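You operate a simulated robot arm through the tools that you are given. There is no shell and no other tool.

You are at the controls of a simulated robot arm. One attempt, no reset.

TASK
Check the blue rim dish on the lamp box: red bin if it shows SPECK.
Fine: green switch on, black shutter open; if CLEAR, back to its spot; shutter shut, switch off. Where these are worked on the way, their far stop is far enough and under half their travel is too little: black shutter, green switch.

The check looks at the end state, three seconds after you hand in, the way a careful person would. Anything else that was tipped, shoved, dropped, spilled or broken makes it a failure.

THE ROBOT
A 7-joint arm with a three-finger gripper, fixed in place. Base frame: the origin is at the foot of the arm, x ahead of it, y to its left, z up; the work surface is at about z = 860. Readings come in mm, rad, newtons and seconds.
Its first joint turns from -2.897 to 2.897 rad. Payload 2.69 kg.
The TCP is the grasp point between the finger pads, 30 mm short of the fingertips. In the tool frame z runs along the fingers and y along their closing line. The gripper opens to 128 mm. The gripper's body begins 117 mm behind the TCP.
Orientation is that of the tool frame in the base frame, as [roll, pitch, yaw] about the fixed x, y, z axes, in that order (R = Rz(yaw) Ry(pitch) Rx(roll)). With the fingers straight down and closing along the base's y, the tool's x points along the base's -x, its y along +y and its z along -z.

THE INTERFACE
- The arm moves only by the tool servo_tool. Its argument "motion" is text: rows parted by semicolons, each of 6 numbers parted by spaces: the shift along the base's x, y, z in cm, then the turn, a rotation vector about the base's x, y, z in rad. In form: tx ty tz wx wy wz; .... A call has 1 to 20 rows; each row shifts and turns the commanded pose from where the row before left it. "gripper" is the gripper command, from -1 (fully open) to 1 (shut), values between in proportion, set as the call begins (left out, the last holds). A row lasts 0.2 s, in which the tool goes at most 50 mm and 0.15 rad; a call with a longer step from one row to the next is refused whole, and so is a gripper value outside its range. A pose out of reach is approached as far as the arm can. The call stops where the force on the tool passes 50 N (or 10 N more than at its start, if that is more) or the arm is blocked; 0.2 s more then pass. The fingers move at their own pace and stop on an object; they squeeze with about 22 N. The grip force told is the motor's: it shows also when the fingers shut on nothing. Time passes only in rows, and 0.2 s behind the last, so rows that do not move let the fingers close. The reply holds the time, the measured pose of the TCP, the force on the tool along the base axes, the opening and the grip force, in the units named above and with some noise, with the torque about the TCP (base axes, N m) and any sound that the robot's microphone picked up, and new pictures: "views" is both (left out), scene, wrist or none.
- Cameras (640 x 400 px; columns grow to the right, rows downward): "scene" is fixed at [399.8, -499.8, 1583.4]; the picture's right is [0.99, -0.10, 0.00], its down [-0.05, -0.51, -0.86] and it looks along [0.09, 0.85, -0.51] (base axes); focal length 358 px, centre (320, 200). "wrist" rides on the gripper at [58, 54, -131] in the tool frame; the picture's right is [-0.68, 0.74, 0.00], its down [-0.62, -0.57, -0.55] and it looks along [-0.40, -0.37, 0.84] (tool axes); focal length 234 px, centre (320, 200). There is no depth. A picture from a camera that has moved, and an enlarged one, comes with that camera's place and axes in the base frame and with its lens.
- slide_trunk(by): slides the trunk up (or, below 0, down) by that many mm; the arm rides with it, the base frame stays. It gives what a move gives, with no picture.
- inspect(camera, box): a new picture of the part [left, top, right, bottom] of that camera's present view, enlarged. No time passes.
- close_job(): hands the job in; it is judged then, once.

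Places have to be worked out from the pictures, the camera data and where the tool is seen. Open the gripper and draw the arm clear of the work before you hand the job in, unless the task says otherwise.

The tools are called after "Call:" as name(argument=value, ...) on one line, values as JSON. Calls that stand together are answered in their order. servo_tool: Moves the arm, as the interface text tells. Its arguments: {"type":"object","properties":{"motion":{"type":"string"},"gripper":{"type":"number"},"views":{"type":"string","enum":["both","scene","wrist","none"]}},"required":["motion"]} The other tools are called the same way: slide_trunk (by) slides the trunk up or down; inspect (camera, box) takes an enlarged picture of a part of a camera's view; close_job () hands the job in.

At the start:

```text
t: 0.0
tool_pos: [619.3, 337.3, 1200.8]
tcp_rot: [3.141, 0.0, -3.141]
ft_force: [0.2, 0.0, 0.1]
wrist_torque: [-0.03, -0.03, -0.02]
gripper_width: 128.1
gripper_force: 0.1
trunk travel left (down, up): [-150.0, 200.0]
```

scene: 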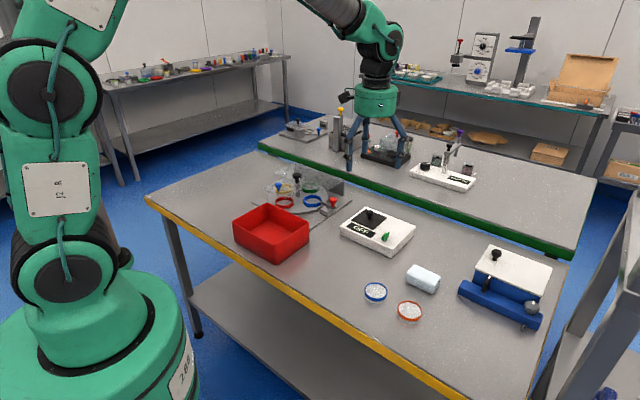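
wrist: 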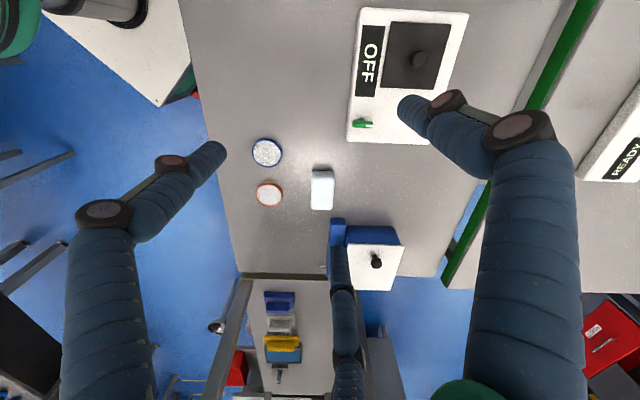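

I see a white lamp box showing OFF with a black shutter on top and a green switch, plus a blue-rim dish and an orange-rim dish. I'll enlarge these areas before moving.

Call:
inspect(camera="scene", box=[320, 190, 440, 265])

Call:
inspect(camera="scene", box=[340, 240, 480, 328])

Call:
inspect(camera="wrist", box=[230, 0, 480, 156])

Call:
inspect(camera="scene", box=[220, 160, 380, 260])

Call:
inspect(camera="scene", box=[440, 230, 580, 340])

```text
5.33 times, centred on (380, 228) of scene
camera zoom: at [399.8, -499.8, 1583.4], right [0.99, -0.1, 0.0], down [-0.05, -0.51, -0.86], along [0.09, 0.85, -0.51], focal length 1910 px, centre (0, 53)
```

zoom: 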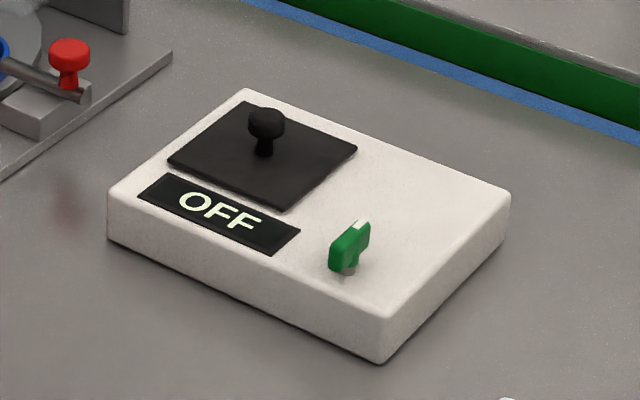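

```text
4.55 times, centred on (410, 284) of scene
camera zoom: at [399.8, -499.8, 1583.4], right [0.99, -0.1, 0.0], down [-0.05, -0.51, -0.86], along [0.09, 0.85, -0.51], focal length 1627 px, centre (-89, -182)
```

zoom: 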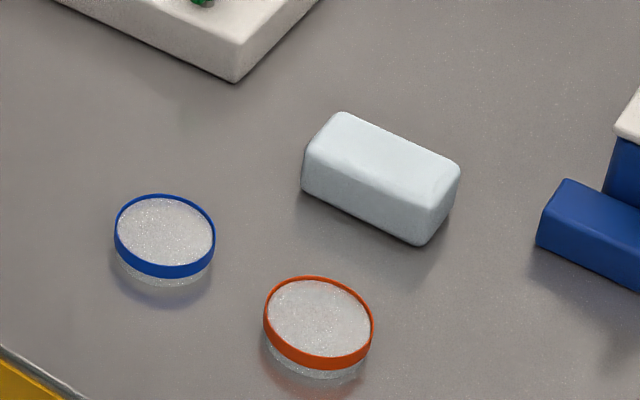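

```text
2.56 times, centred on (355, 78) of wrist
camera zoom: at [561.6, 393.8, 1331.0], right [0.68, 0.74, 0.0], down [0.62, -0.57, 0.55], along [0.4, -0.37, -0.84], focal length 600 px, centre (230, 512)
```

zoom: 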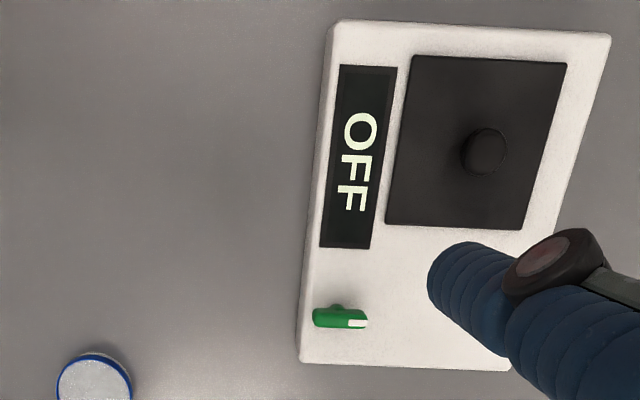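

```text
4.00 times, centred on (300, 210) of scene
camera zoom: at [399.8, -499.8, 1583.4], right [0.99, -0.1, 0.0], down [-0.05, -0.51, -0.86], along [0.09, 0.85, -0.51], focal length 1432 px, centre (400, 160)
```

zoom: 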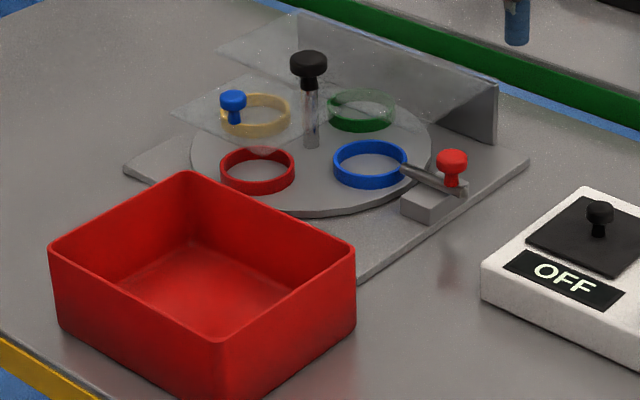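

```text
3.64 times, centred on (510, 285) of scene
camera zoom: at [399.8, -499.8, 1583.4], right [0.99, -0.1, 0.0], down [-0.05, -0.51, -0.86], along [0.09, 0.85, -0.51], focal length 1302 px, centre (-371, -109)
```

zoom: 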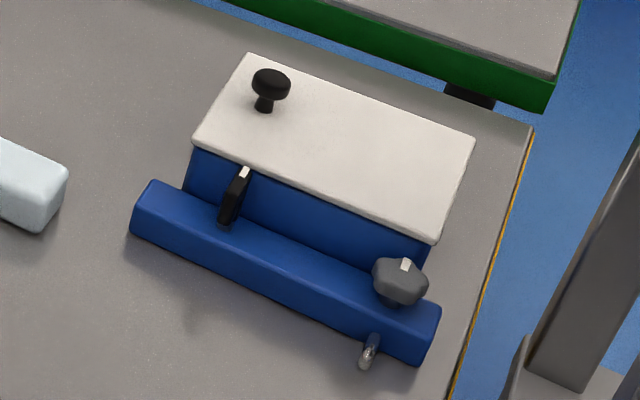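

The box top is at z≈893, with the box turned about 45° and centred near (695, 454). I put the switch near (698, 374), the shutter knob near (674, 497) and the blue dish near (620, 188). I'll move the wrist camera in for a closer look at the switch and shutter.

Call:
servo_tool(motion="0.35 1.9 -3.4 0 0 0; 0.35 1.9 -3.4 0 0 0; 0.35 1.9 -3.4 0 0 0; 0.35 1.9 -3.4 0 0 0; 0.3 1.8 -3.4 0 0 0", gripper=-1)

```text
t: 1.2
tool_pos: [636.1, 432.0, 1030.4]
tcp_rot: [-3.141, 0.001, 3.139]
ft_force: [-0.7, -0.3, 0.7]
wrist_torque: [0.01, -0.05, 0.02]
gripper_width: 127.9
gripper_force: 0.0
trunk travel left (down, up): [-150.0, 200.0]
camera wrist: at [579.0, 488.8, 1161.0], right [0.68, 0.74, 0.0], down [0.62, -0.57, 0.55], along [0.41, -0.37, -0.84], focal length 234 px, centre (320, 200)
```

scene: 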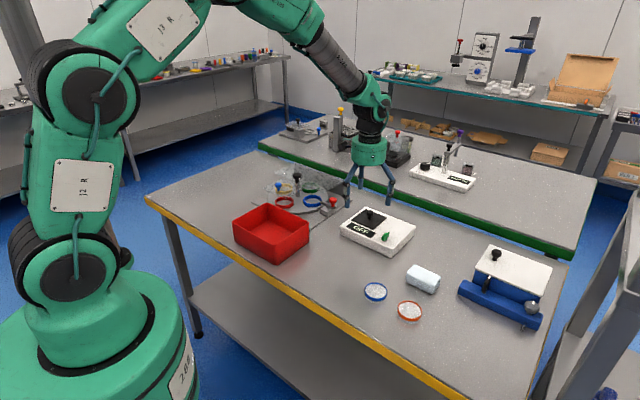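
wrist: 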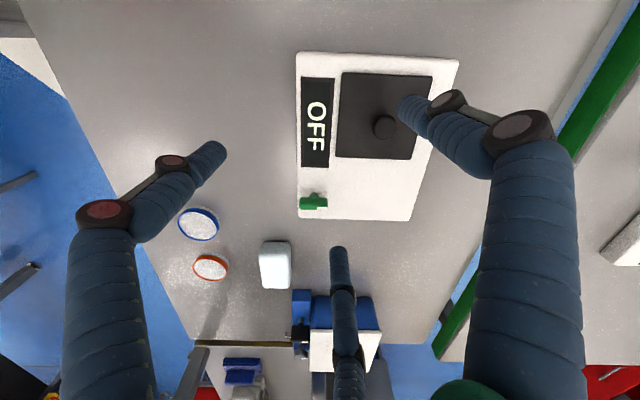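

The green bar and shutter are clear now. I'll enlarge the switch, and also the gripper to see its shape.

Call:
inspect(camera="wrist", box=[270, 40, 470, 230])

Call:
inspect(camera="scene", box=[320, 80, 430, 260])

Call:
inspect(camera="wrist", box=[280, 170, 350, 225])

```text
2.11 times, centred on (370, 135) of wrist
camera zoom: at [579.0, 488.8, 1161.0], right [0.68, 0.74, 0.0], down [0.62, -0.57, 0.55], along [0.41, -0.37, -0.84], focal length 493 px, centre (215, 337)
```

zoom: 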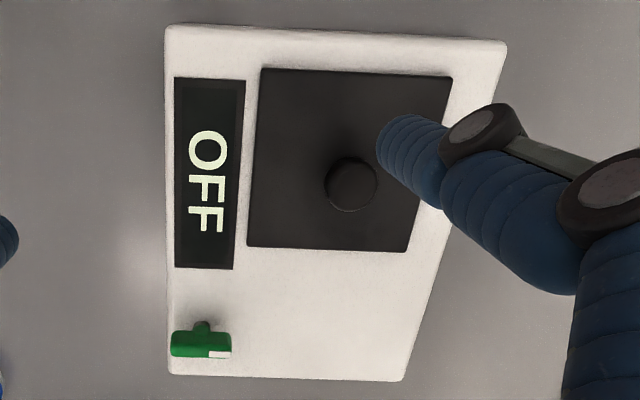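

```text
2.22 times, centred on (375, 170) of scene
camera zoom: at [399.8, -499.8, 1583.4], right [0.99, -0.1, 0.0], down [-0.05, -0.51, -0.86], along [0.09, 0.85, -0.51], focal length 796 px, centre (198, 267)
```

zoom: 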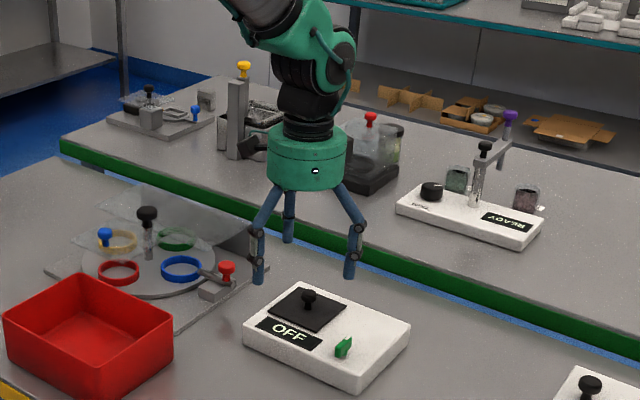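

```text
7.27 times, centred on (315, 198) of wrist
camera zoom: at [579.0, 488.8, 1161.0], right [0.68, 0.74, 0.0], down [0.62, -0.57, 0.55], along [0.41, -0.37, -0.84], focal length 1703 px, centre (356, 218)
```

zoom: 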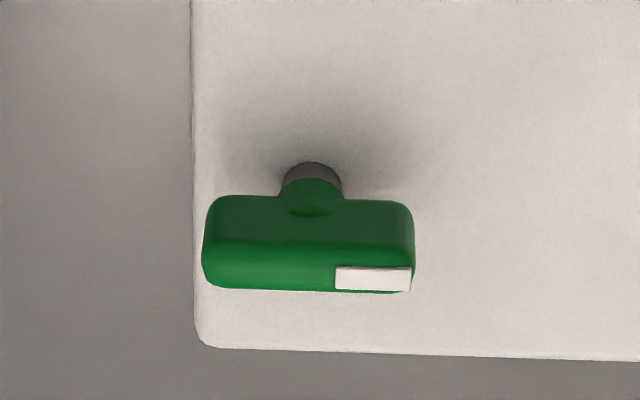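

The pictures show three finger-like legs, although the gripper is described as two-fingered. I'll half close it in free air here and see how the legs move.

Call:
servo_tool(motion="0 0 0 0 0 0; 0 0 0 0 0 0; 0 0 0 0 0 0", gripper=1)

```text
t: 2.0
tool_pos: [636.1, 432.8, 1030.3]
tcp_rot: [3.141, 0.001, 3.141]
ft_force: [-0.7, 0.0, 0.0]
wrist_torque: [-0.01, -0.01, -0.01]
gripper_width: 2.3
gripper_force: 21.7
trunk travel left (down, up): [-150.0, 200.0]
camera wrist: at [578.8, 488.8, 1160.7], right [0.68, 0.74, 0.0], down [0.62, -0.57, 0.55], along [0.4, -0.37, -0.84], focal length 234 px, centre (320, 200)
```

scene: 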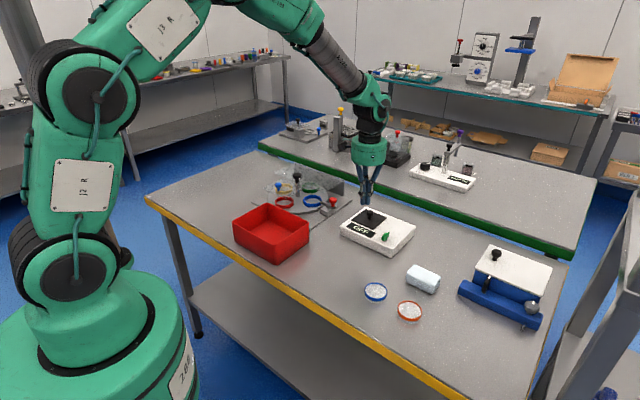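
wrist: 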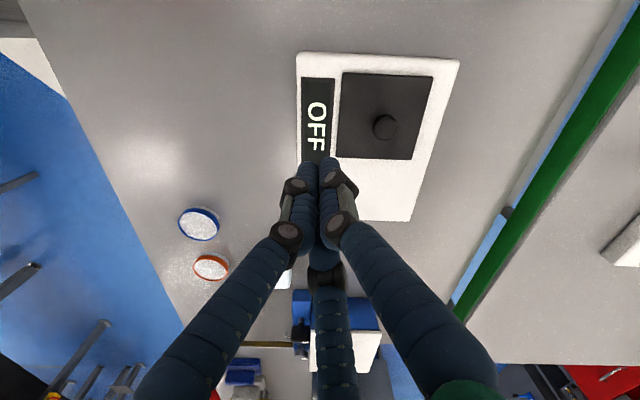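

All the legs converge on the TCP as the gripper shuts, so it acts as a centring gripper with its closing line along tool y. I judge the switch to be a rotary bar, about 36 mm long along the box's diagonal-away axis, standing at (696, 372) with its top near z≈918. I'll go above it, turn 45° so the closing line crosses the bar, and half open.

Call:
servo_tool(motion="1 -1 0 0 0 0.131; 1 -1 0 0 0 0.131; 1 -1 0 0 0 0.131; 1 -1 0 0 0 0.131; 1 -1 0 0 0 0.131; 1 -1.1 0 0 0 0.13; 0 0 -2 0 0 0; 0 0 0 0 0 0", gripper=0.1)

```text
t: 3.8
tool_pos: [697.0, 370.7, 1010.4]
tcp_rot: [3.141, 0.0, -2.356]
ft_force: [0.3, 0.0, -0.3]
wrist_torque: [-0.02, 0.04, -0.03]
gripper_width: 57.4
gripper_force: 0.1
trunk travel left (down, up): [-150.0, 200.0]
camera wrist: at [618.4, 370.2, 1141.0], right [-0.04, 1.0, 0.0], down [0.84, 0.04, 0.55], along [0.55, 0.02, -0.84], focal length 234 px, centre (320, 200)
```

scene: 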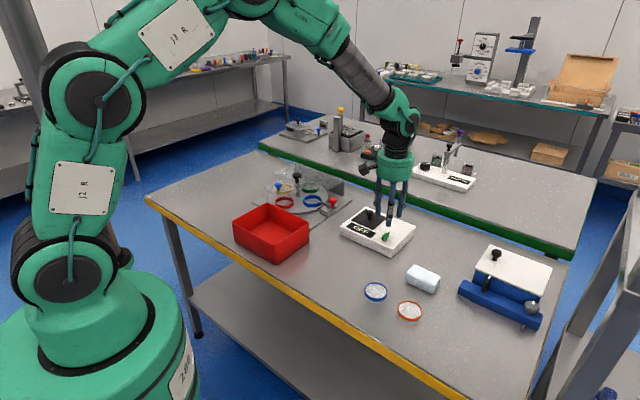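
wrist: 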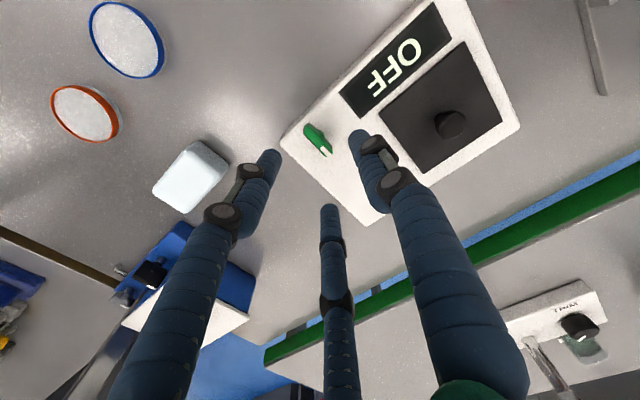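

Pose is as planned. I'll enlarge the switch to refine where it stands.

Call:
inspect(camera="wrist", box=[270, 100, 370, 165])

Call:
inspect(camera="scene", box=[335, 150, 435, 260])

```text
6.15 times, centred on (320, 132) of wrist
camera zoom: at [618.4, 370.2, 1141.0], right [-0.04, 1.0, 0.0], down [0.84, 0.04, 0.55], along [0.55, 0.02, -0.84], focal length 1441 px, centre (320, 615)
```

zoom: 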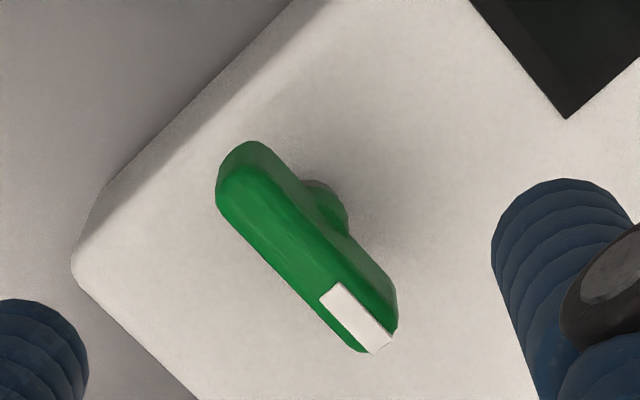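

```text
3.64 times, centred on (385, 205) of scene
camera zoom: at [399.8, -499.8, 1583.4], right [0.99, -0.1, 0.0], down [-0.05, -0.51, -0.86], along [0.09, 0.85, -0.51], focal length 1302 px, centre (84, 182)
```

zoom: 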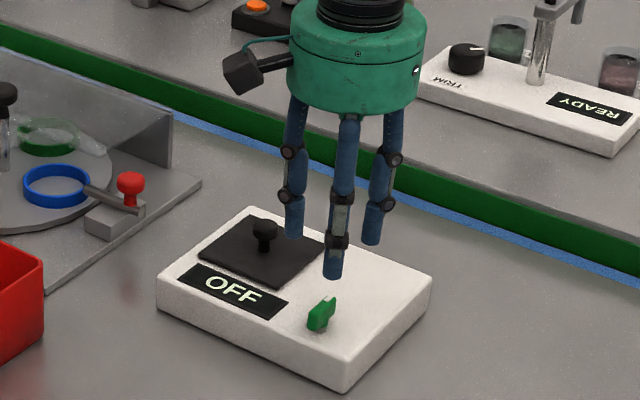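

The refined switch axis of about (696.5, 370) matches the TCP. I'll descend so the fingertips straddle the bar just above the box top, without closing yet.

Call:
servo_tool(motion="0 0 -2 0 0 0; 0 0 -2 0 0 0; 0 0 -1.5 0 0 0; 0 0 -1.3 0 0 0; 0 0 -1 0 0 0; 0 0 0 0 0 0")

```text
t: 5.2
tool_pos: [696.0, 370.3, 932.2]
tcp_rot: [3.141, -0.001, -2.356]
ft_force: [0.4, 0.5, -0.2]
wrist_torque: [-0.02, 0.03, 0.01]
gripper_width: 57.4
gripper_force: 0.1
trunk travel left (down, up): [-150.0, 200.0]
camera wrist: at [617.9, 370.1, 1063.4], right [-0.04, 1.0, 0.0], down [0.84, 0.04, 0.55], along [0.55, 0.02, -0.84], focal length 234 px, centre (320, 200)
```

scene: 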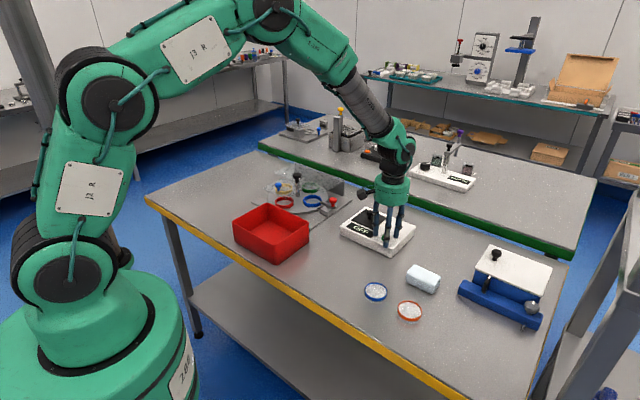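
wrist: 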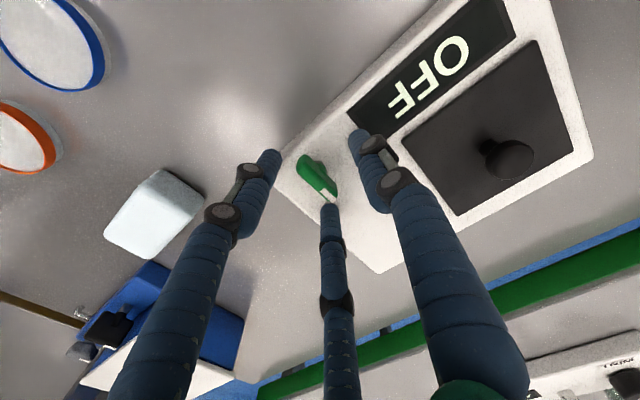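

Call:
inspect(camera="wrist", box=[250, 120, 400, 220])

Call:
inspect(camera="scene", box=[335, 180, 435, 260])

```text
4.00 times, centred on (325, 170) of wrist
camera zoom: at [617.9, 370.1, 1063.4], right [-0.04, 1.0, 0.0], down [0.84, 0.04, 0.55], along [0.55, 0.02, -0.84], focal length 937 px, centre (300, 320)
```

zoom: 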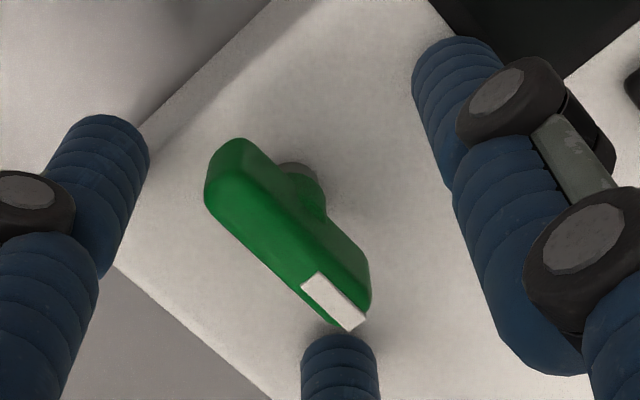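

```text
5.00 times, centred on (385, 220) of scene
camera zoom: at [399.8, -499.8, 1583.4], right [0.99, -0.1, 0.0], down [-0.05, -0.51, -0.86], along [0.09, 0.85, -0.51], focal length 1790 px, centre (-5, 100)
```

zoom: 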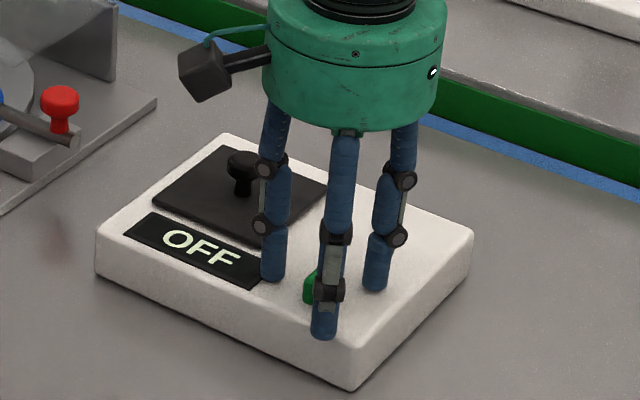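

The fingers surround the bar with clearance. I'll close on it now.

Call:
servo_tool(motion="0 0 0 0 0 0; 0 0 0 0 0 0; 0 0 0 0 0 0", gripper=1)

```text
t: 6.0
tool_pos: [698.2, 367.7, 932.7]
tcp_rot: [3.141, 0.0, -2.356]
ft_force: [29.8, -39.3, -1.8]
wrist_torque: [-0.63, -0.3, 0.16]
gripper_width: 19.3
gripper_force: 43.9
trunk travel left (down, up): [-150.0, 200.0]
camera wrist: at [619.9, 367.2, 1063.4], right [-0.04, 1.0, 0.0], down [0.84, 0.03, 0.55], along [0.55, 0.02, -0.84], focal length 234 px, centre (320, 200)
```

scene: 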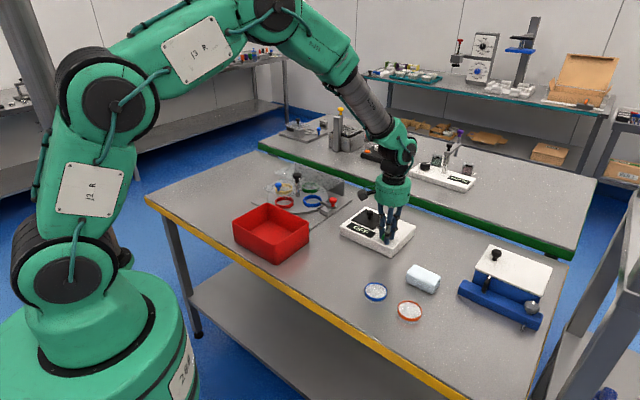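
wrist: 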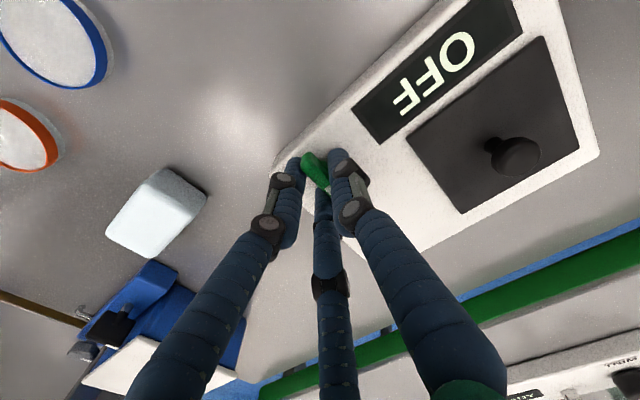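

The grip stopped at 19 mm with about 49 N sideways toward +x/−y, so the bar is off-centre toward that side. I'll shift the tool that way to relieve the load and let the fingers centre.

Call:
servo_tool(motion="0.15 -0.15 0 0 0 0; 0.15 -0.15 0 0 0 0; 0 0 0 0 0 0")

```text
t: 6.8
tool_pos: [699.7, 367.7, 933.1]
tcp_rot: [3.14, 0.0, -2.355]
ft_force: [1.2, -3.2, 2.9]
wrist_torque: [0.39, 0.07, 0.03]
gripper_width: 19.1
gripper_force: 44.1
trunk travel left (down, up): [-150.0, 200.0]
camera wrist: at [620.1, 367.0, 1063.4], right [-0.04, 1.0, 0.0], down [0.84, 0.04, 0.55], along [0.55, 0.02, -0.84], focal length 234 px, centre (320, 200)
```

scene: 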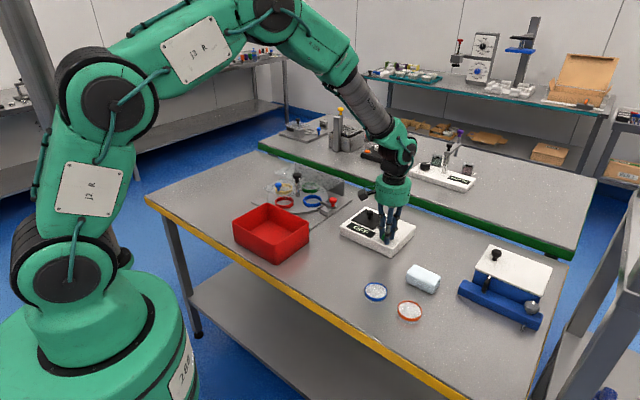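
wrist: 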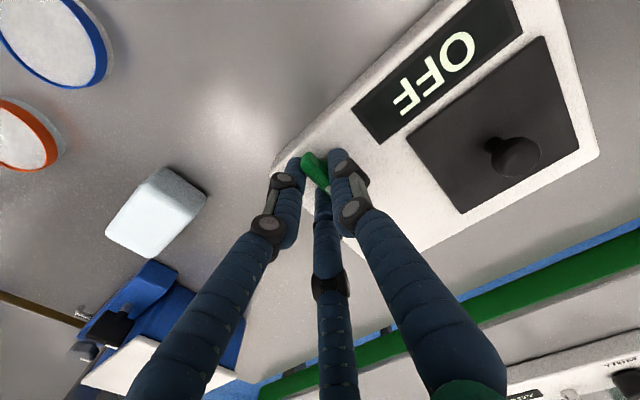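

Side forces have dropped to near zero and the grip is centred on the bar. I'll try a small clockwise turn (seen from above) and watch the torque and display.

Call:
servo_tool(motion="0 0 0 0 0 -0.08; 0 0 0 0 0 -0.08; 0 0 0 0 0 -0.08; 0 0 0 0 0 0")

```text
t: 7.8
tool_pos: [701.6, 366.0, 931.7]
tcp_rot: [3.141, 0.002, -2.595]
ft_force: [17.4, -11.6, 7.0]
wrist_torque: [-0.31, 0.37, 2.5]
gripper_width: 21.7
gripper_force: 45.3
trunk travel left (down, up): [-150.0, 200.0]
camera wrist: at [623.5, 384.6, 1063.5], right [0.2, 0.98, 0.0], down [0.82, -0.16, 0.55], along [0.54, -0.11, -0.84], focal length 234 px, centre (320, 200)
```

scene: 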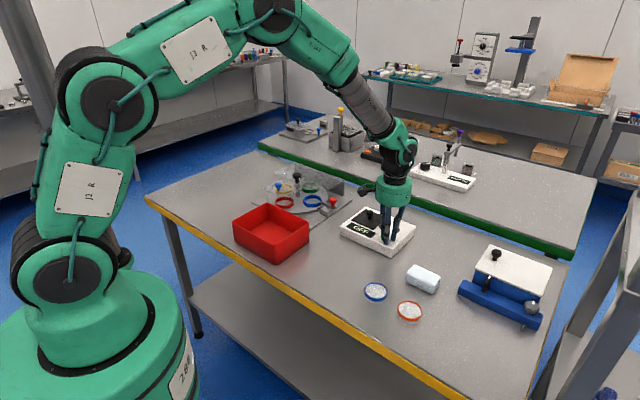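
wrist: 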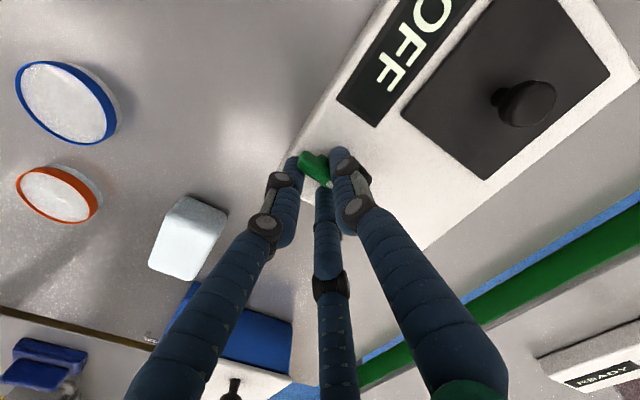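

A 2.5 N m resisting torque and the bar rotating within the grip show it is at its stop clockwise. I'll turn back and go counter-clockwise.

Call:
servo_tool(motion="0 0 0 0 0 0.08; 0 0 0 0 0 0.08; 0 0 0 0 0 0.08; 0 0 0 0 0 0.08; 0 0 0 0 0 0.08; 0 0 0 0 0 0.08; 0 0 0 0 0 0")

```text
t: 9.4
tool_pos: [700.8, 371.6, 933.4]
tcp_rot: [3.14, 0.001, -2.116]
ft_force: [6.4, 41.4, 4.0]
wrist_torque: [1.56, -0.21, -0.22]
gripper_width: 18.3
gripper_force: 43.8
trunk travel left (down, up): [-150.0, 200.0]
camera wrist: at [624.3, 351.0, 1063.0], right [-0.28, 0.96, 0.0], down [0.8, 0.23, 0.55], along [0.53, 0.15, -0.84], focal length 234 px, centre (320, 200)
```

scene: 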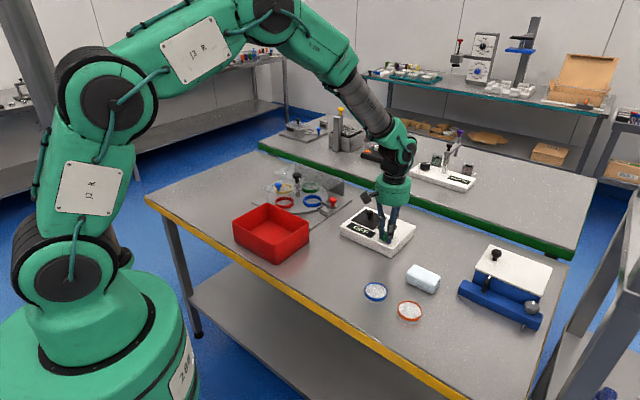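
wrist: 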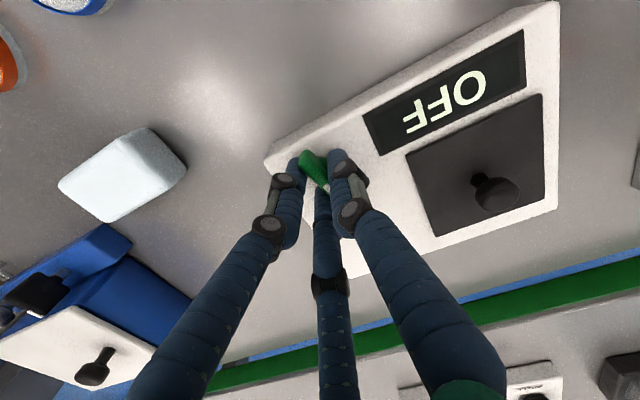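

Counter-clockwise the knob turns freely with the grip, with little z-torque. A 41 N side force along +y shows the tool is off the knob's axis, so I'll ease toward +y and keep turning.

Call:
servo_tool(motion="0.1 0.25 0 0 0 0; 0.05 0.15 0 0 0 0; 0 0 0 0 0 0.08; 0 0 0 0 0 0.08; 0 0 0 0 0 0.08; 0 0 0 0 0 0")

```text
t: 10.8
tool_pos: [701.0, 372.1, 932.2]
tcp_rot: [-3.141, -0.002, -1.876]
ft_force: [-17.6, 22.6, 19.1]
wrist_torque: [0.04, 1.01, -0.16]
gripper_width: 18.0
gripper_force: 43.4
trunk travel left (down, up): [-150.0, 200.0]
camera wrist: at [631.5, 335.0, 1063.0], right [-0.5, 0.87, 0.0], down [0.72, 0.42, 0.55], along [0.48, 0.27, -0.84], focal length 234 px, centre (320, 200)
```

scene: 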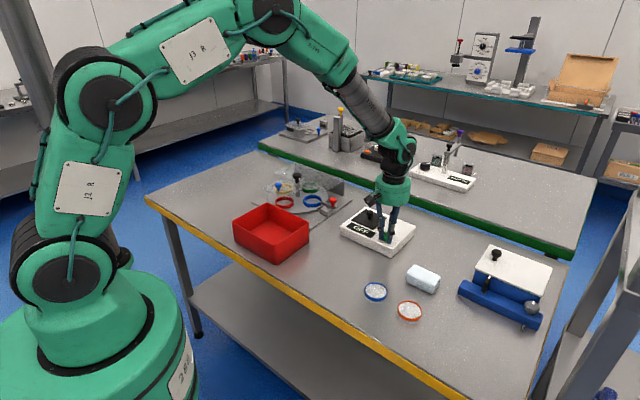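
wrist: 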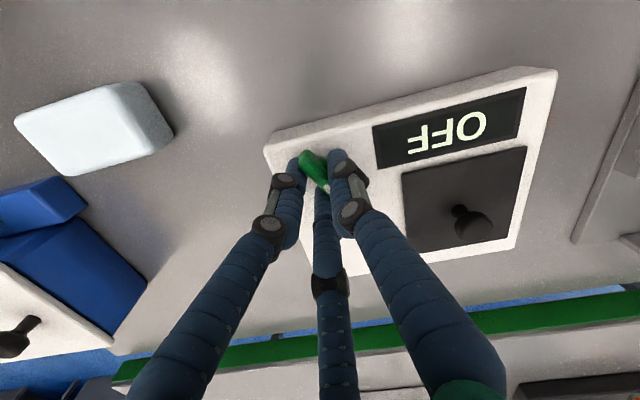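

Still turning freely at about 0.48 rad from the start. I'll keep going and ease in the direction of the side force.

Call:
servo_tool(motion="-0.15 0.2 0.05 0 0 0; 0 0 0 0 0 0.08; 0 0 0 0 0 0.08; 0 0 0 0 0 0.08; 0 0 0 0 0 0.08; 0 0 0 0 0 0")

```text
t: 12.2
tool_pos: [698.1, 374.2, 932.7]
tcp_rot: [3.14, -0.002, -1.555]
ft_force: [-13.9, 12.0, 1.6]
wrist_torque: [0.53, 0.48, -0.13]
gripper_width: 17.9
gripper_force: 43.6
trunk travel left (down, up): [-150.0, 200.0]
camera wrist: at [646.5, 317.0, 1063.1], right [-0.75, 0.66, 0.0], down [0.56, 0.62, 0.55], along [0.36, 0.41, -0.84], focal length 234 px, centre (320, 200)
```

scene: 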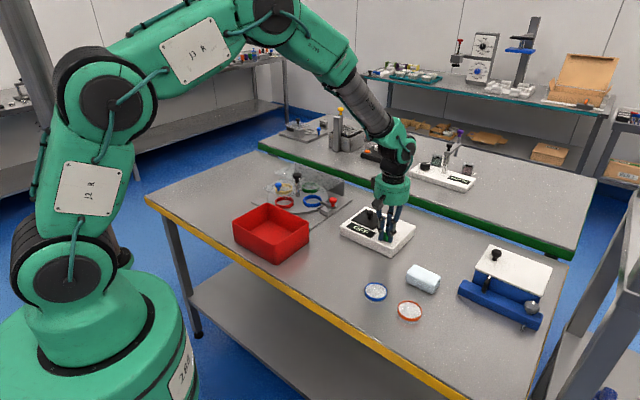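
wrist: 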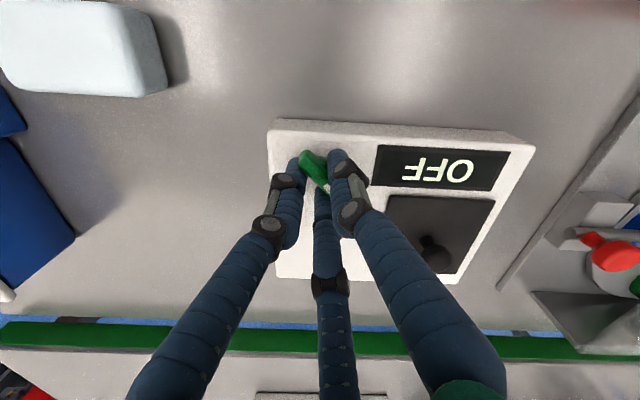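

Now 0.8 rad turned, still OFF and no stop. Continuing.

Call:
servo_tool(motion="-0.15 0.1 0 0 0 0; 0 0 0 0 0 0.08; 0 0 0 0 0 0.08; 0 0 0 0 0 0.08; 0 0 0 0 0 0.08; 0 0 0 0 0 0")

```text
t: 13.6
tool_pos: [696.6, 374.1, 932.2]
tcp_rot: [3.139, 0.0, -1.235]
ft_force: [-19.6, 15.0, -1.0]
wrist_torque: [0.65, 0.77, -0.18]
gripper_width: 18.0
gripper_force: 43.6
trunk travel left (down, up): [-150.0, 200.0]
camera wrist: at [666.2, 304.5, 1063.1], right [-0.92, 0.4, 0.0], down [0.33, 0.77, 0.55], along [0.22, 0.5, -0.84], focal length 234 px, centre (320, 200)
```

scene: 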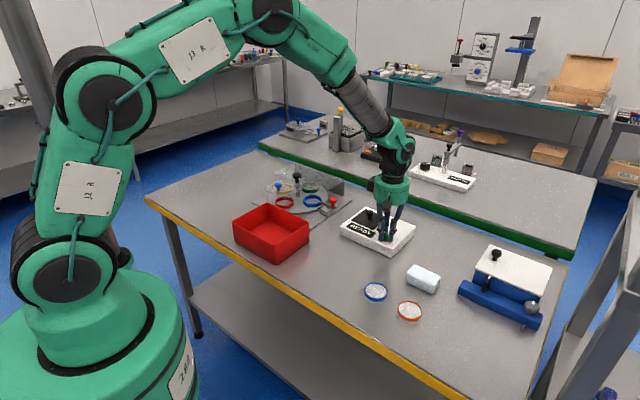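
wrist: 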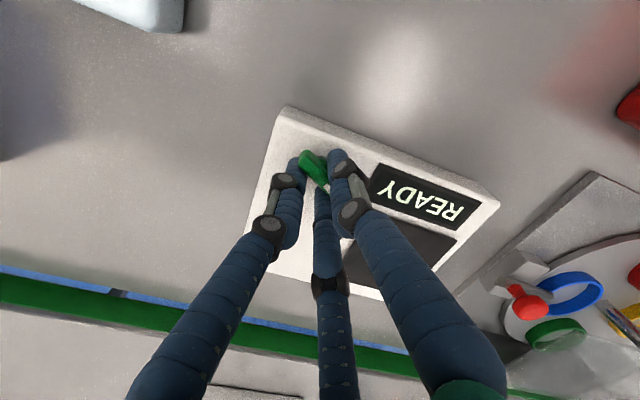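

The display has changed to READY at about 1.12 rad. I'll carry on gently to find the far stop.

Call:
servo_tool(motion="-0.2 0.15 0 0 0 0; 0 0 0 0 0 0.08; 0 0 0 0 0 0.08; 0 0 0 0 0 0.08; 0 0 0 0 0 0")

```text
t: 14.8
tool_pos: [696.0, 374.6, 932.7]
tcp_rot: [3.141, 0.003, -0.996]
ft_force: [-9.3, -3.2, -4.5]
wrist_torque: [-0.7, 0.2, -0.06]
gripper_width: 17.9
gripper_force: 43.5
trunk travel left (down, up): [-150.0, 200.0]
camera wrist: at [683.0, 299.6, 1063.1], right [-0.99, 0.17, 0.0], down [0.14, 0.82, 0.55], along [0.09, 0.54, -0.84], focal length 234 px, centre (320, 200)
```

scene: 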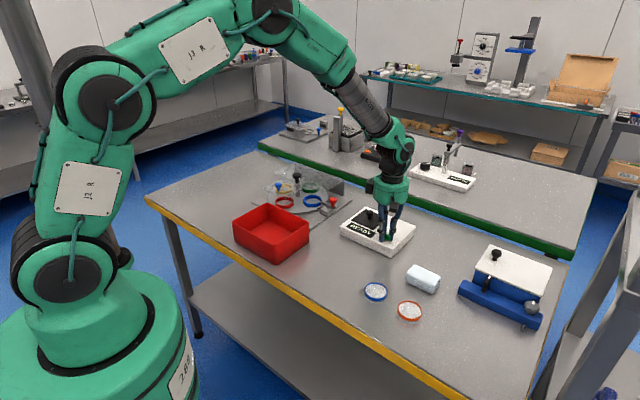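
wrist: 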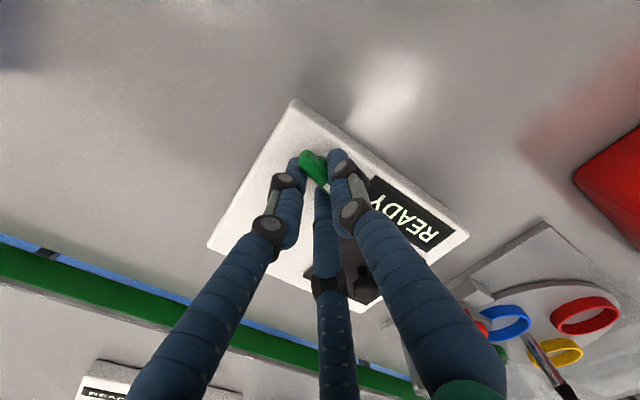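

Still no stop at 1.36 rad. A few more small turns.

Call:
servo_tool(motion="-0.05 0 0 0 0 0.08; 0 0 0 0 0 0.08; 0 0 0 0 0 0.08; 0 0 0 0 0 0", views="wrist")

```text
t: 15.8
tool_pos: [693.5, 375.5, 932.1]
tcp_rot: [3.141, 0.0, -0.756]
ft_force: [-19.1, -12.5, -5.9]
wrist_torque: [-0.3, 0.64, -0.9]
gripper_width: 18.0
gripper_force: 43.4
trunk travel left (down, up): [-150.0, 200.0]
camera wrist: at [700.7, 298.9, 1063.1], right [-1.0, -0.07, 0.0], down [-0.06, 0.83, 0.55], along [-0.04, 0.55, -0.84], focal length 234 px, centre (320, 200)
```

wrist: 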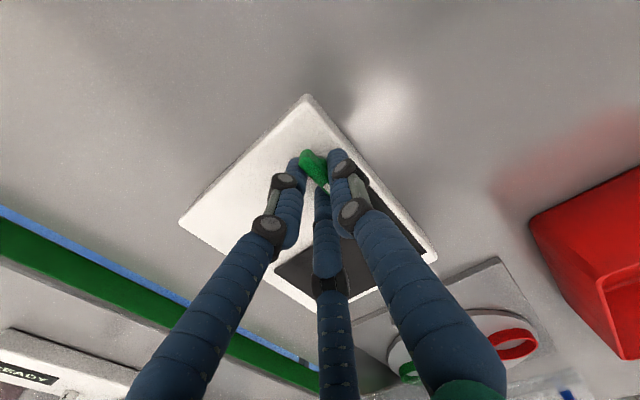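

A counter-torque of 0.9 N m appears at about 1.6 rad (90°), so this is the far stop and the display reads READY. I'll release and rise.

Call:
servo_tool(motion="0 0 0 0 0 -0.04; 0 0 0 0 0 0; 0 0 0 0 0 0", gripper=0.1, views="none")

Call:
servo_tool(motion="0 0 2 0 0 0; 0 0 4 0 0 0; 0 0 4 0 0 0; 0 0 3 0 0 0")

```text
t: 16.6
tool_pos: [696.5, 376.3, 933.6]
tcp_rot: [-3.141, -0.001, -0.798]
ft_force: [-0.3, 0.8, 0.8]
wrist_torque: [0.03, -0.01, 0.01]
gripper_width: 57.8
gripper_force: 0.2
trunk travel left (down, up): [-150.0, 200.0]
```

```text
t: 17.6
tool_pos: [694.2, 375.0, 1061.5]
tcp_rot: [-3.141, 0.0, -0.799]
ft_force: [-0.5, -0.2, 0.6]
wrist_torque: [0.02, 0.0, 0.0]
gripper_width: 57.6
gripper_force: 0.0
trunk travel left (down, up): [-150.0, 200.0]
camera wrist: at [698.2, 297.8, 1192.9], right [-1.0, -0.03, 0.0], down [-0.03, 0.84, 0.55], along [-0.02, 0.55, -0.84], focal length 234 px, centre (320, 200)
```

scene: 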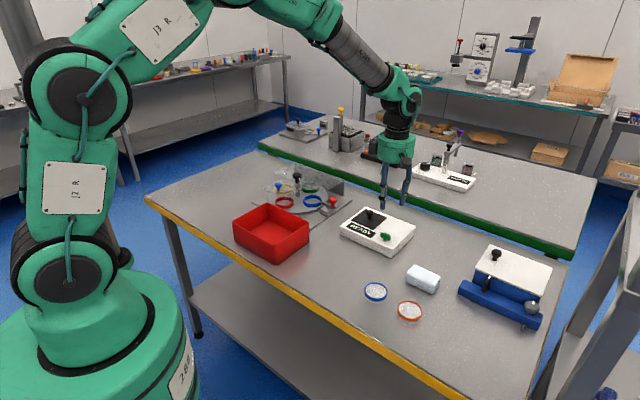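
wrist: 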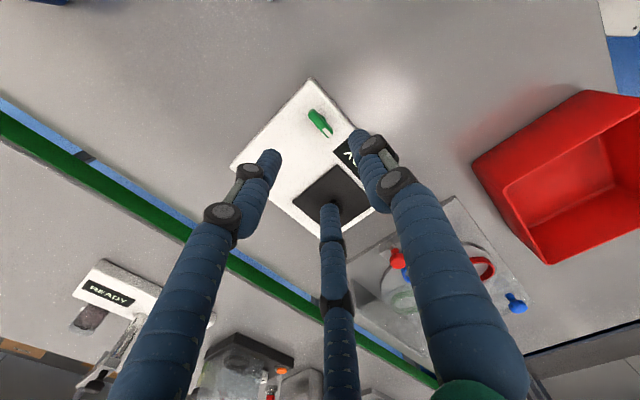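

The switch pointer now points along the box toward the sign, and the scene view shows READY with the box unmoved. I'll next go above the shutter knob, which I judge to be near (673.7, 494.4) with its head at about z≈922.

Call:
servo_tool(motion="-0.4 2.4 -0.5 0 0 0; -0.4 2.4 -0.5 0 0 0; -0.4 2.4 -1 0 0 0; -0.4 2.4 -1 0 0 0; -0.4 2.3 -2 0 0 0; 0 0 0 0 0 0")

Call:
inspect(camera="wrist", box=[250, 80, 400, 230])

Call:
inspect(camera="scene", box=[320, 150, 440, 265])

```text
t: 19.0
tool_pos: [675.6, 496.6, 1013.4]
tcp_rot: [-3.141, 0.0, -0.798]
ft_force: [-0.8, 0.9, -0.1]
wrist_torque: [-0.08, 0.02, 0.03]
gripper_width: 57.4
gripper_force: 0.1
trunk travel left (down, up): [-150.0, 200.0]
camera wrist: at [678.3, 419.6, 1144.2], right [-1.0, -0.03, 0.0], down [-0.03, 0.84, 0.55], along [-0.02, 0.55, -0.84], focal length 234 px, centre (320, 200)
```

scene: 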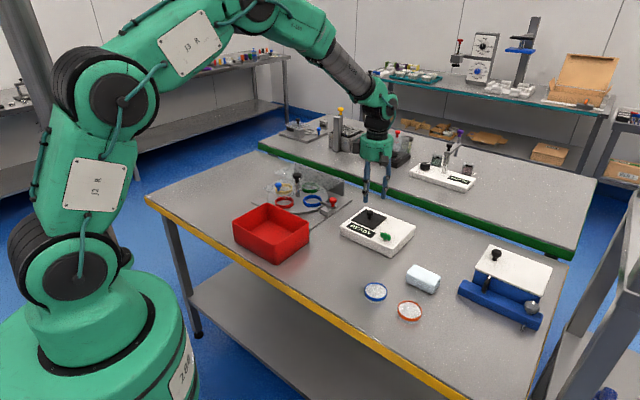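
wrist: 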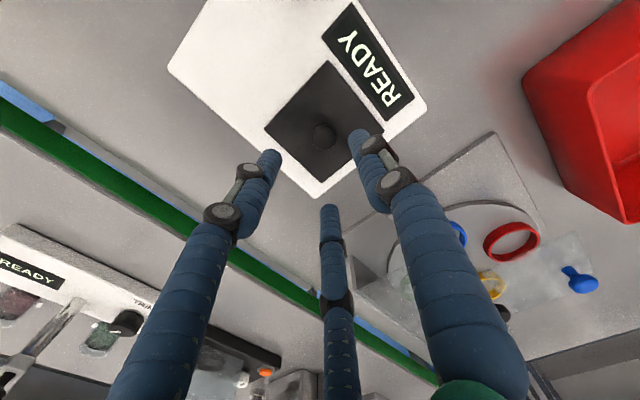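

```text
2.67 times, centred on (325, 155) of wrist
camera zoom: at [678.3, 419.6, 1144.2], right [-1.0, -0.03, 0.0], down [-0.03, 0.84, 0.55], along [-0.02, 0.55, -0.84], focal length 624 px, centre (307, 320)
```

zoom: 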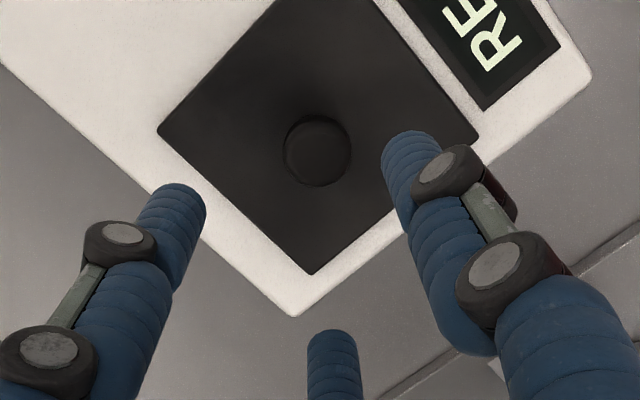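

```text
3.48 times, centred on (380, 208) of scene
camera zoom: at [399.8, -499.8, 1583.4], right [0.99, -0.1, 0.0], down [-0.05, -0.51, -0.86], along [0.09, 0.85, -0.51], focal length 1245 px, centre (111, 174)
```

zoom: 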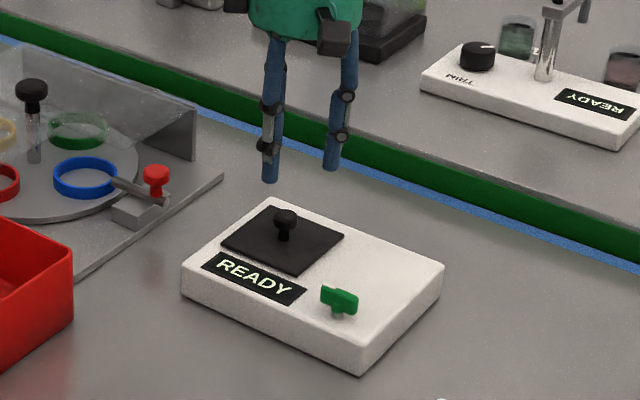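

The knob centre works out at about (673, 491) from this close view. I'll shift by (−2.5, −5) mm and descend until the fingertips surround the knob, above the plate.

Call:
servo_tool(motion="-0.25 -0.5 0 0 0 0; 0 0 -2 0 0 0; 0 0 -2 0 0 0; 0 0 -1.5 0 0 0; 0 0 -1.2 0 0 0; 0 0 -1 0 0 0; 0 0 0 0 0 0")

Call:
inspect(camera="wrist", box=[250, 80, 400, 230])

Call:
inspect(camera="scene", box=[320, 150, 440, 265])

```text
t: 20.6
tool_pos: [674.2, 490.2, 935.6]
tcp_rot: [3.141, 0.001, -0.797]
ft_force: [-0.3, -0.2, 0.3]
wrist_torque: [0.01, 0.0, 0.02]
gripper_width: 57.6
gripper_force: 0.1
trunk travel left (down, up): [-150.0, 200.0]
camera wrist: at [676.5, 413.7, 1066.6], right [-1.0, -0.03, 0.0], down [-0.03, 0.84, 0.55], along [-0.02, 0.55, -0.84], focal length 234 px, centre (320, 200)
```

scene: 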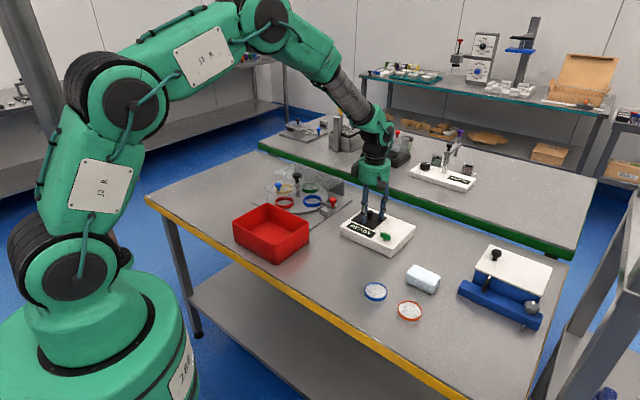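
wrist: 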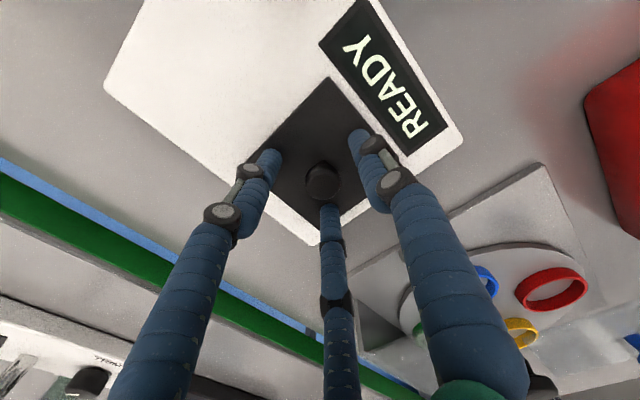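

```text
2.67 times, centred on (325, 155) of wrist
camera zoom: at [676.5, 413.7, 1066.6], right [-1.0, -0.03, 0.0], down [-0.03, 0.84, 0.55], along [-0.02, 0.55, -0.84], focal length 624 px, centre (307, 320)
```

zoom: 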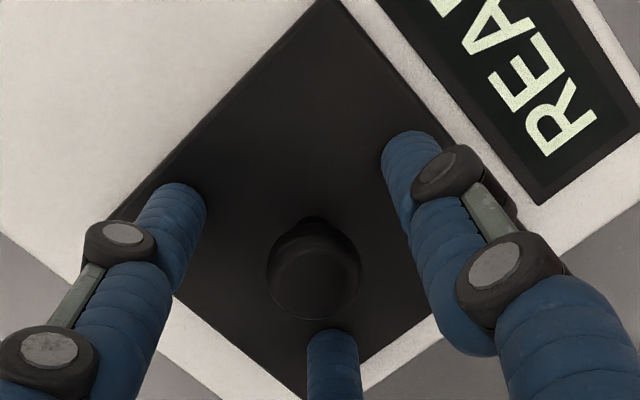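

```text
3.48 times, centred on (380, 208) of scene
camera zoom: at [399.8, -499.8, 1583.4], right [0.99, -0.1, 0.0], down [-0.05, -0.51, -0.86], along [0.09, 0.85, -0.51], focal length 1245 px, centre (111, 174)
```

zoom: 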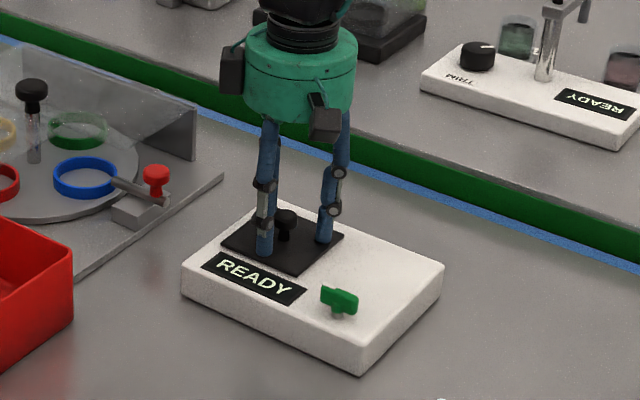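

The knob sits inside the fingers at about (672.5, 492), nearly centred. I'll close on it.

Call:
servo_tool(motion="-0.1 0.15 0 0 0 0; 0 0 0 0 0 0; 0 0 0 0 0 0", gripper=1, views="wrist")

```text
t: 21.4
tool_pos: [671.4, 490.2, 935.7]
tcp_rot: [3.139, -0.001, -0.798]
ft_force: [-8.7, -14.6, 1.7]
wrist_torque: [-0.19, 0.02, -0.41]
gripper_width: 23.1
gripper_force: 45.4
trunk travel left (down, up): [-150.0, 200.0]
camera wrist: at [674.2, 413.9, 1066.3], right [-1.0, -0.03, 0.0], down [-0.02, 0.84, 0.55], along [-0.02, 0.55, -0.84], focal length 234 px, centre (320, 200)
```

wrist: 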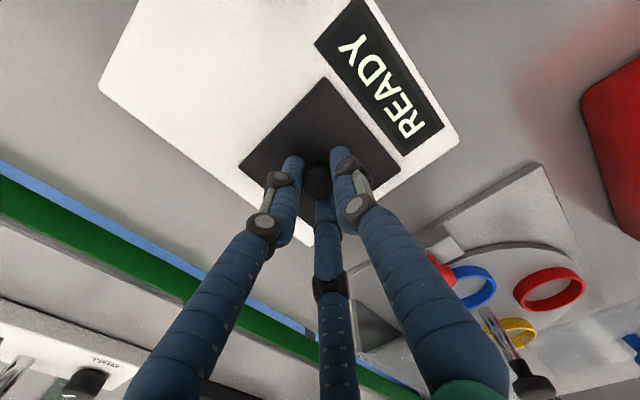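

The knob is gripped at 23 mm. I'll try sliding toward the switch end of the box, first by about 2 cm.

Call:
servo_tool(motion="0.35 -0.35 0 0 0 0; 0.35 -0.35 0 0 0 0; 0.35 -0.35 0 0 0 0; 0.35 -0.35 0 0 0 0; 0 0 0 0 0 0", views="wrist")

```text
t: 22.6
tool_pos: [684.5, 476.3, 934.5]
tcp_rot: [3.138, -0.001, -0.796]
ft_force: [-16.2, -16.4, -6.9]
wrist_torque: [0.06, 0.0, -0.64]
gripper_width: 23.4
gripper_force: 45.0
trunk travel left (down, up): [-150.0, 200.0]
camera wrist: at [688.4, 399.5, 1066.3], right [-1.0, -0.03, 0.0], down [-0.02, 0.84, 0.55], along [-0.02, 0.55, -0.84], focal length 234 px, centre (320, 200)
```

wrist: 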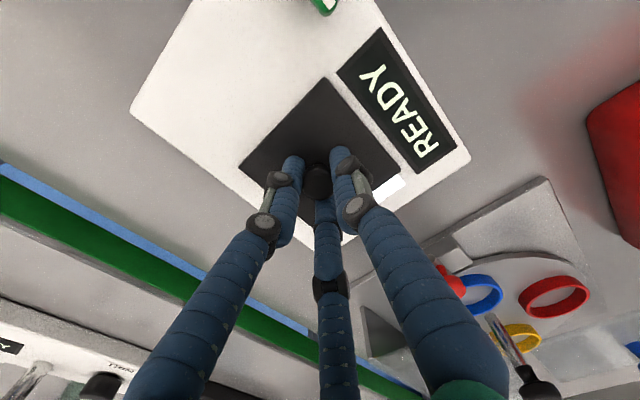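

The plate slides and a lit window is appearing. I'll continue along the same line, easing slightly toward −e2, up to its stop.

Call:
servo_tool(motion="0.3 -0.5 0 0 0 0; 0.35 -0.45 0 0 0 0; 0.4 -0.4 0 0 0 0; 0.4 -0.4 0 0 0 0; 0.4 -0.4 0 0 0 0; 0.4 -0.4 0 0 0 0; 0.4 -0.4 0 0 0 0; 0.4 -0.4 0 0 0 0; 0.4 -0.4 0 0 0 0; 0.4 -0.4 0 0 0 0; 0 0 0 0 0 0")

```text
t: 25.0
tool_pos: [724.3, 435.6, 935.0]
tcp_rot: [3.141, 0.001, -0.798]
ft_force: [-12.2, -12.7, -6.8]
wrist_torque: [-0.12, 0.07, -0.24]
gripper_width: 20.7
gripper_force: 45.3
trunk travel left (down, up): [-150.0, 200.0]
camera wrist: at [727.0, 358.7, 1066.1], right [-1.0, -0.03, 0.0], down [-0.02, 0.84, 0.55], along [-0.02, 0.55, -0.84], focal length 234 px, centre (320, 200)
```

scene: 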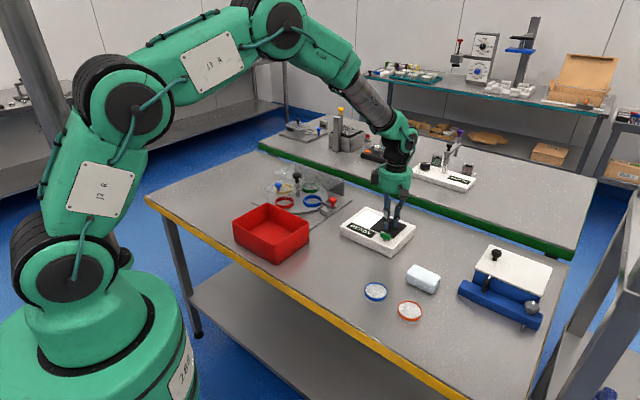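
wrist: 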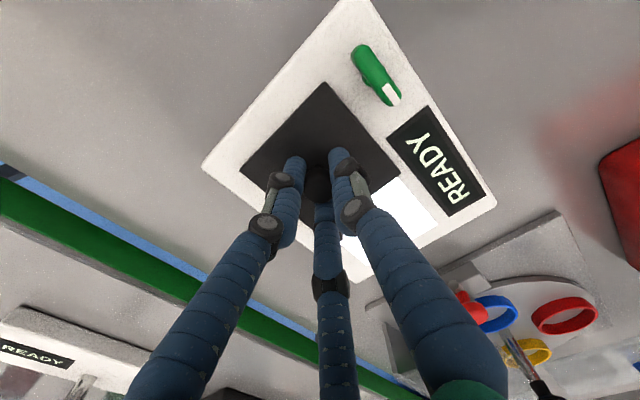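

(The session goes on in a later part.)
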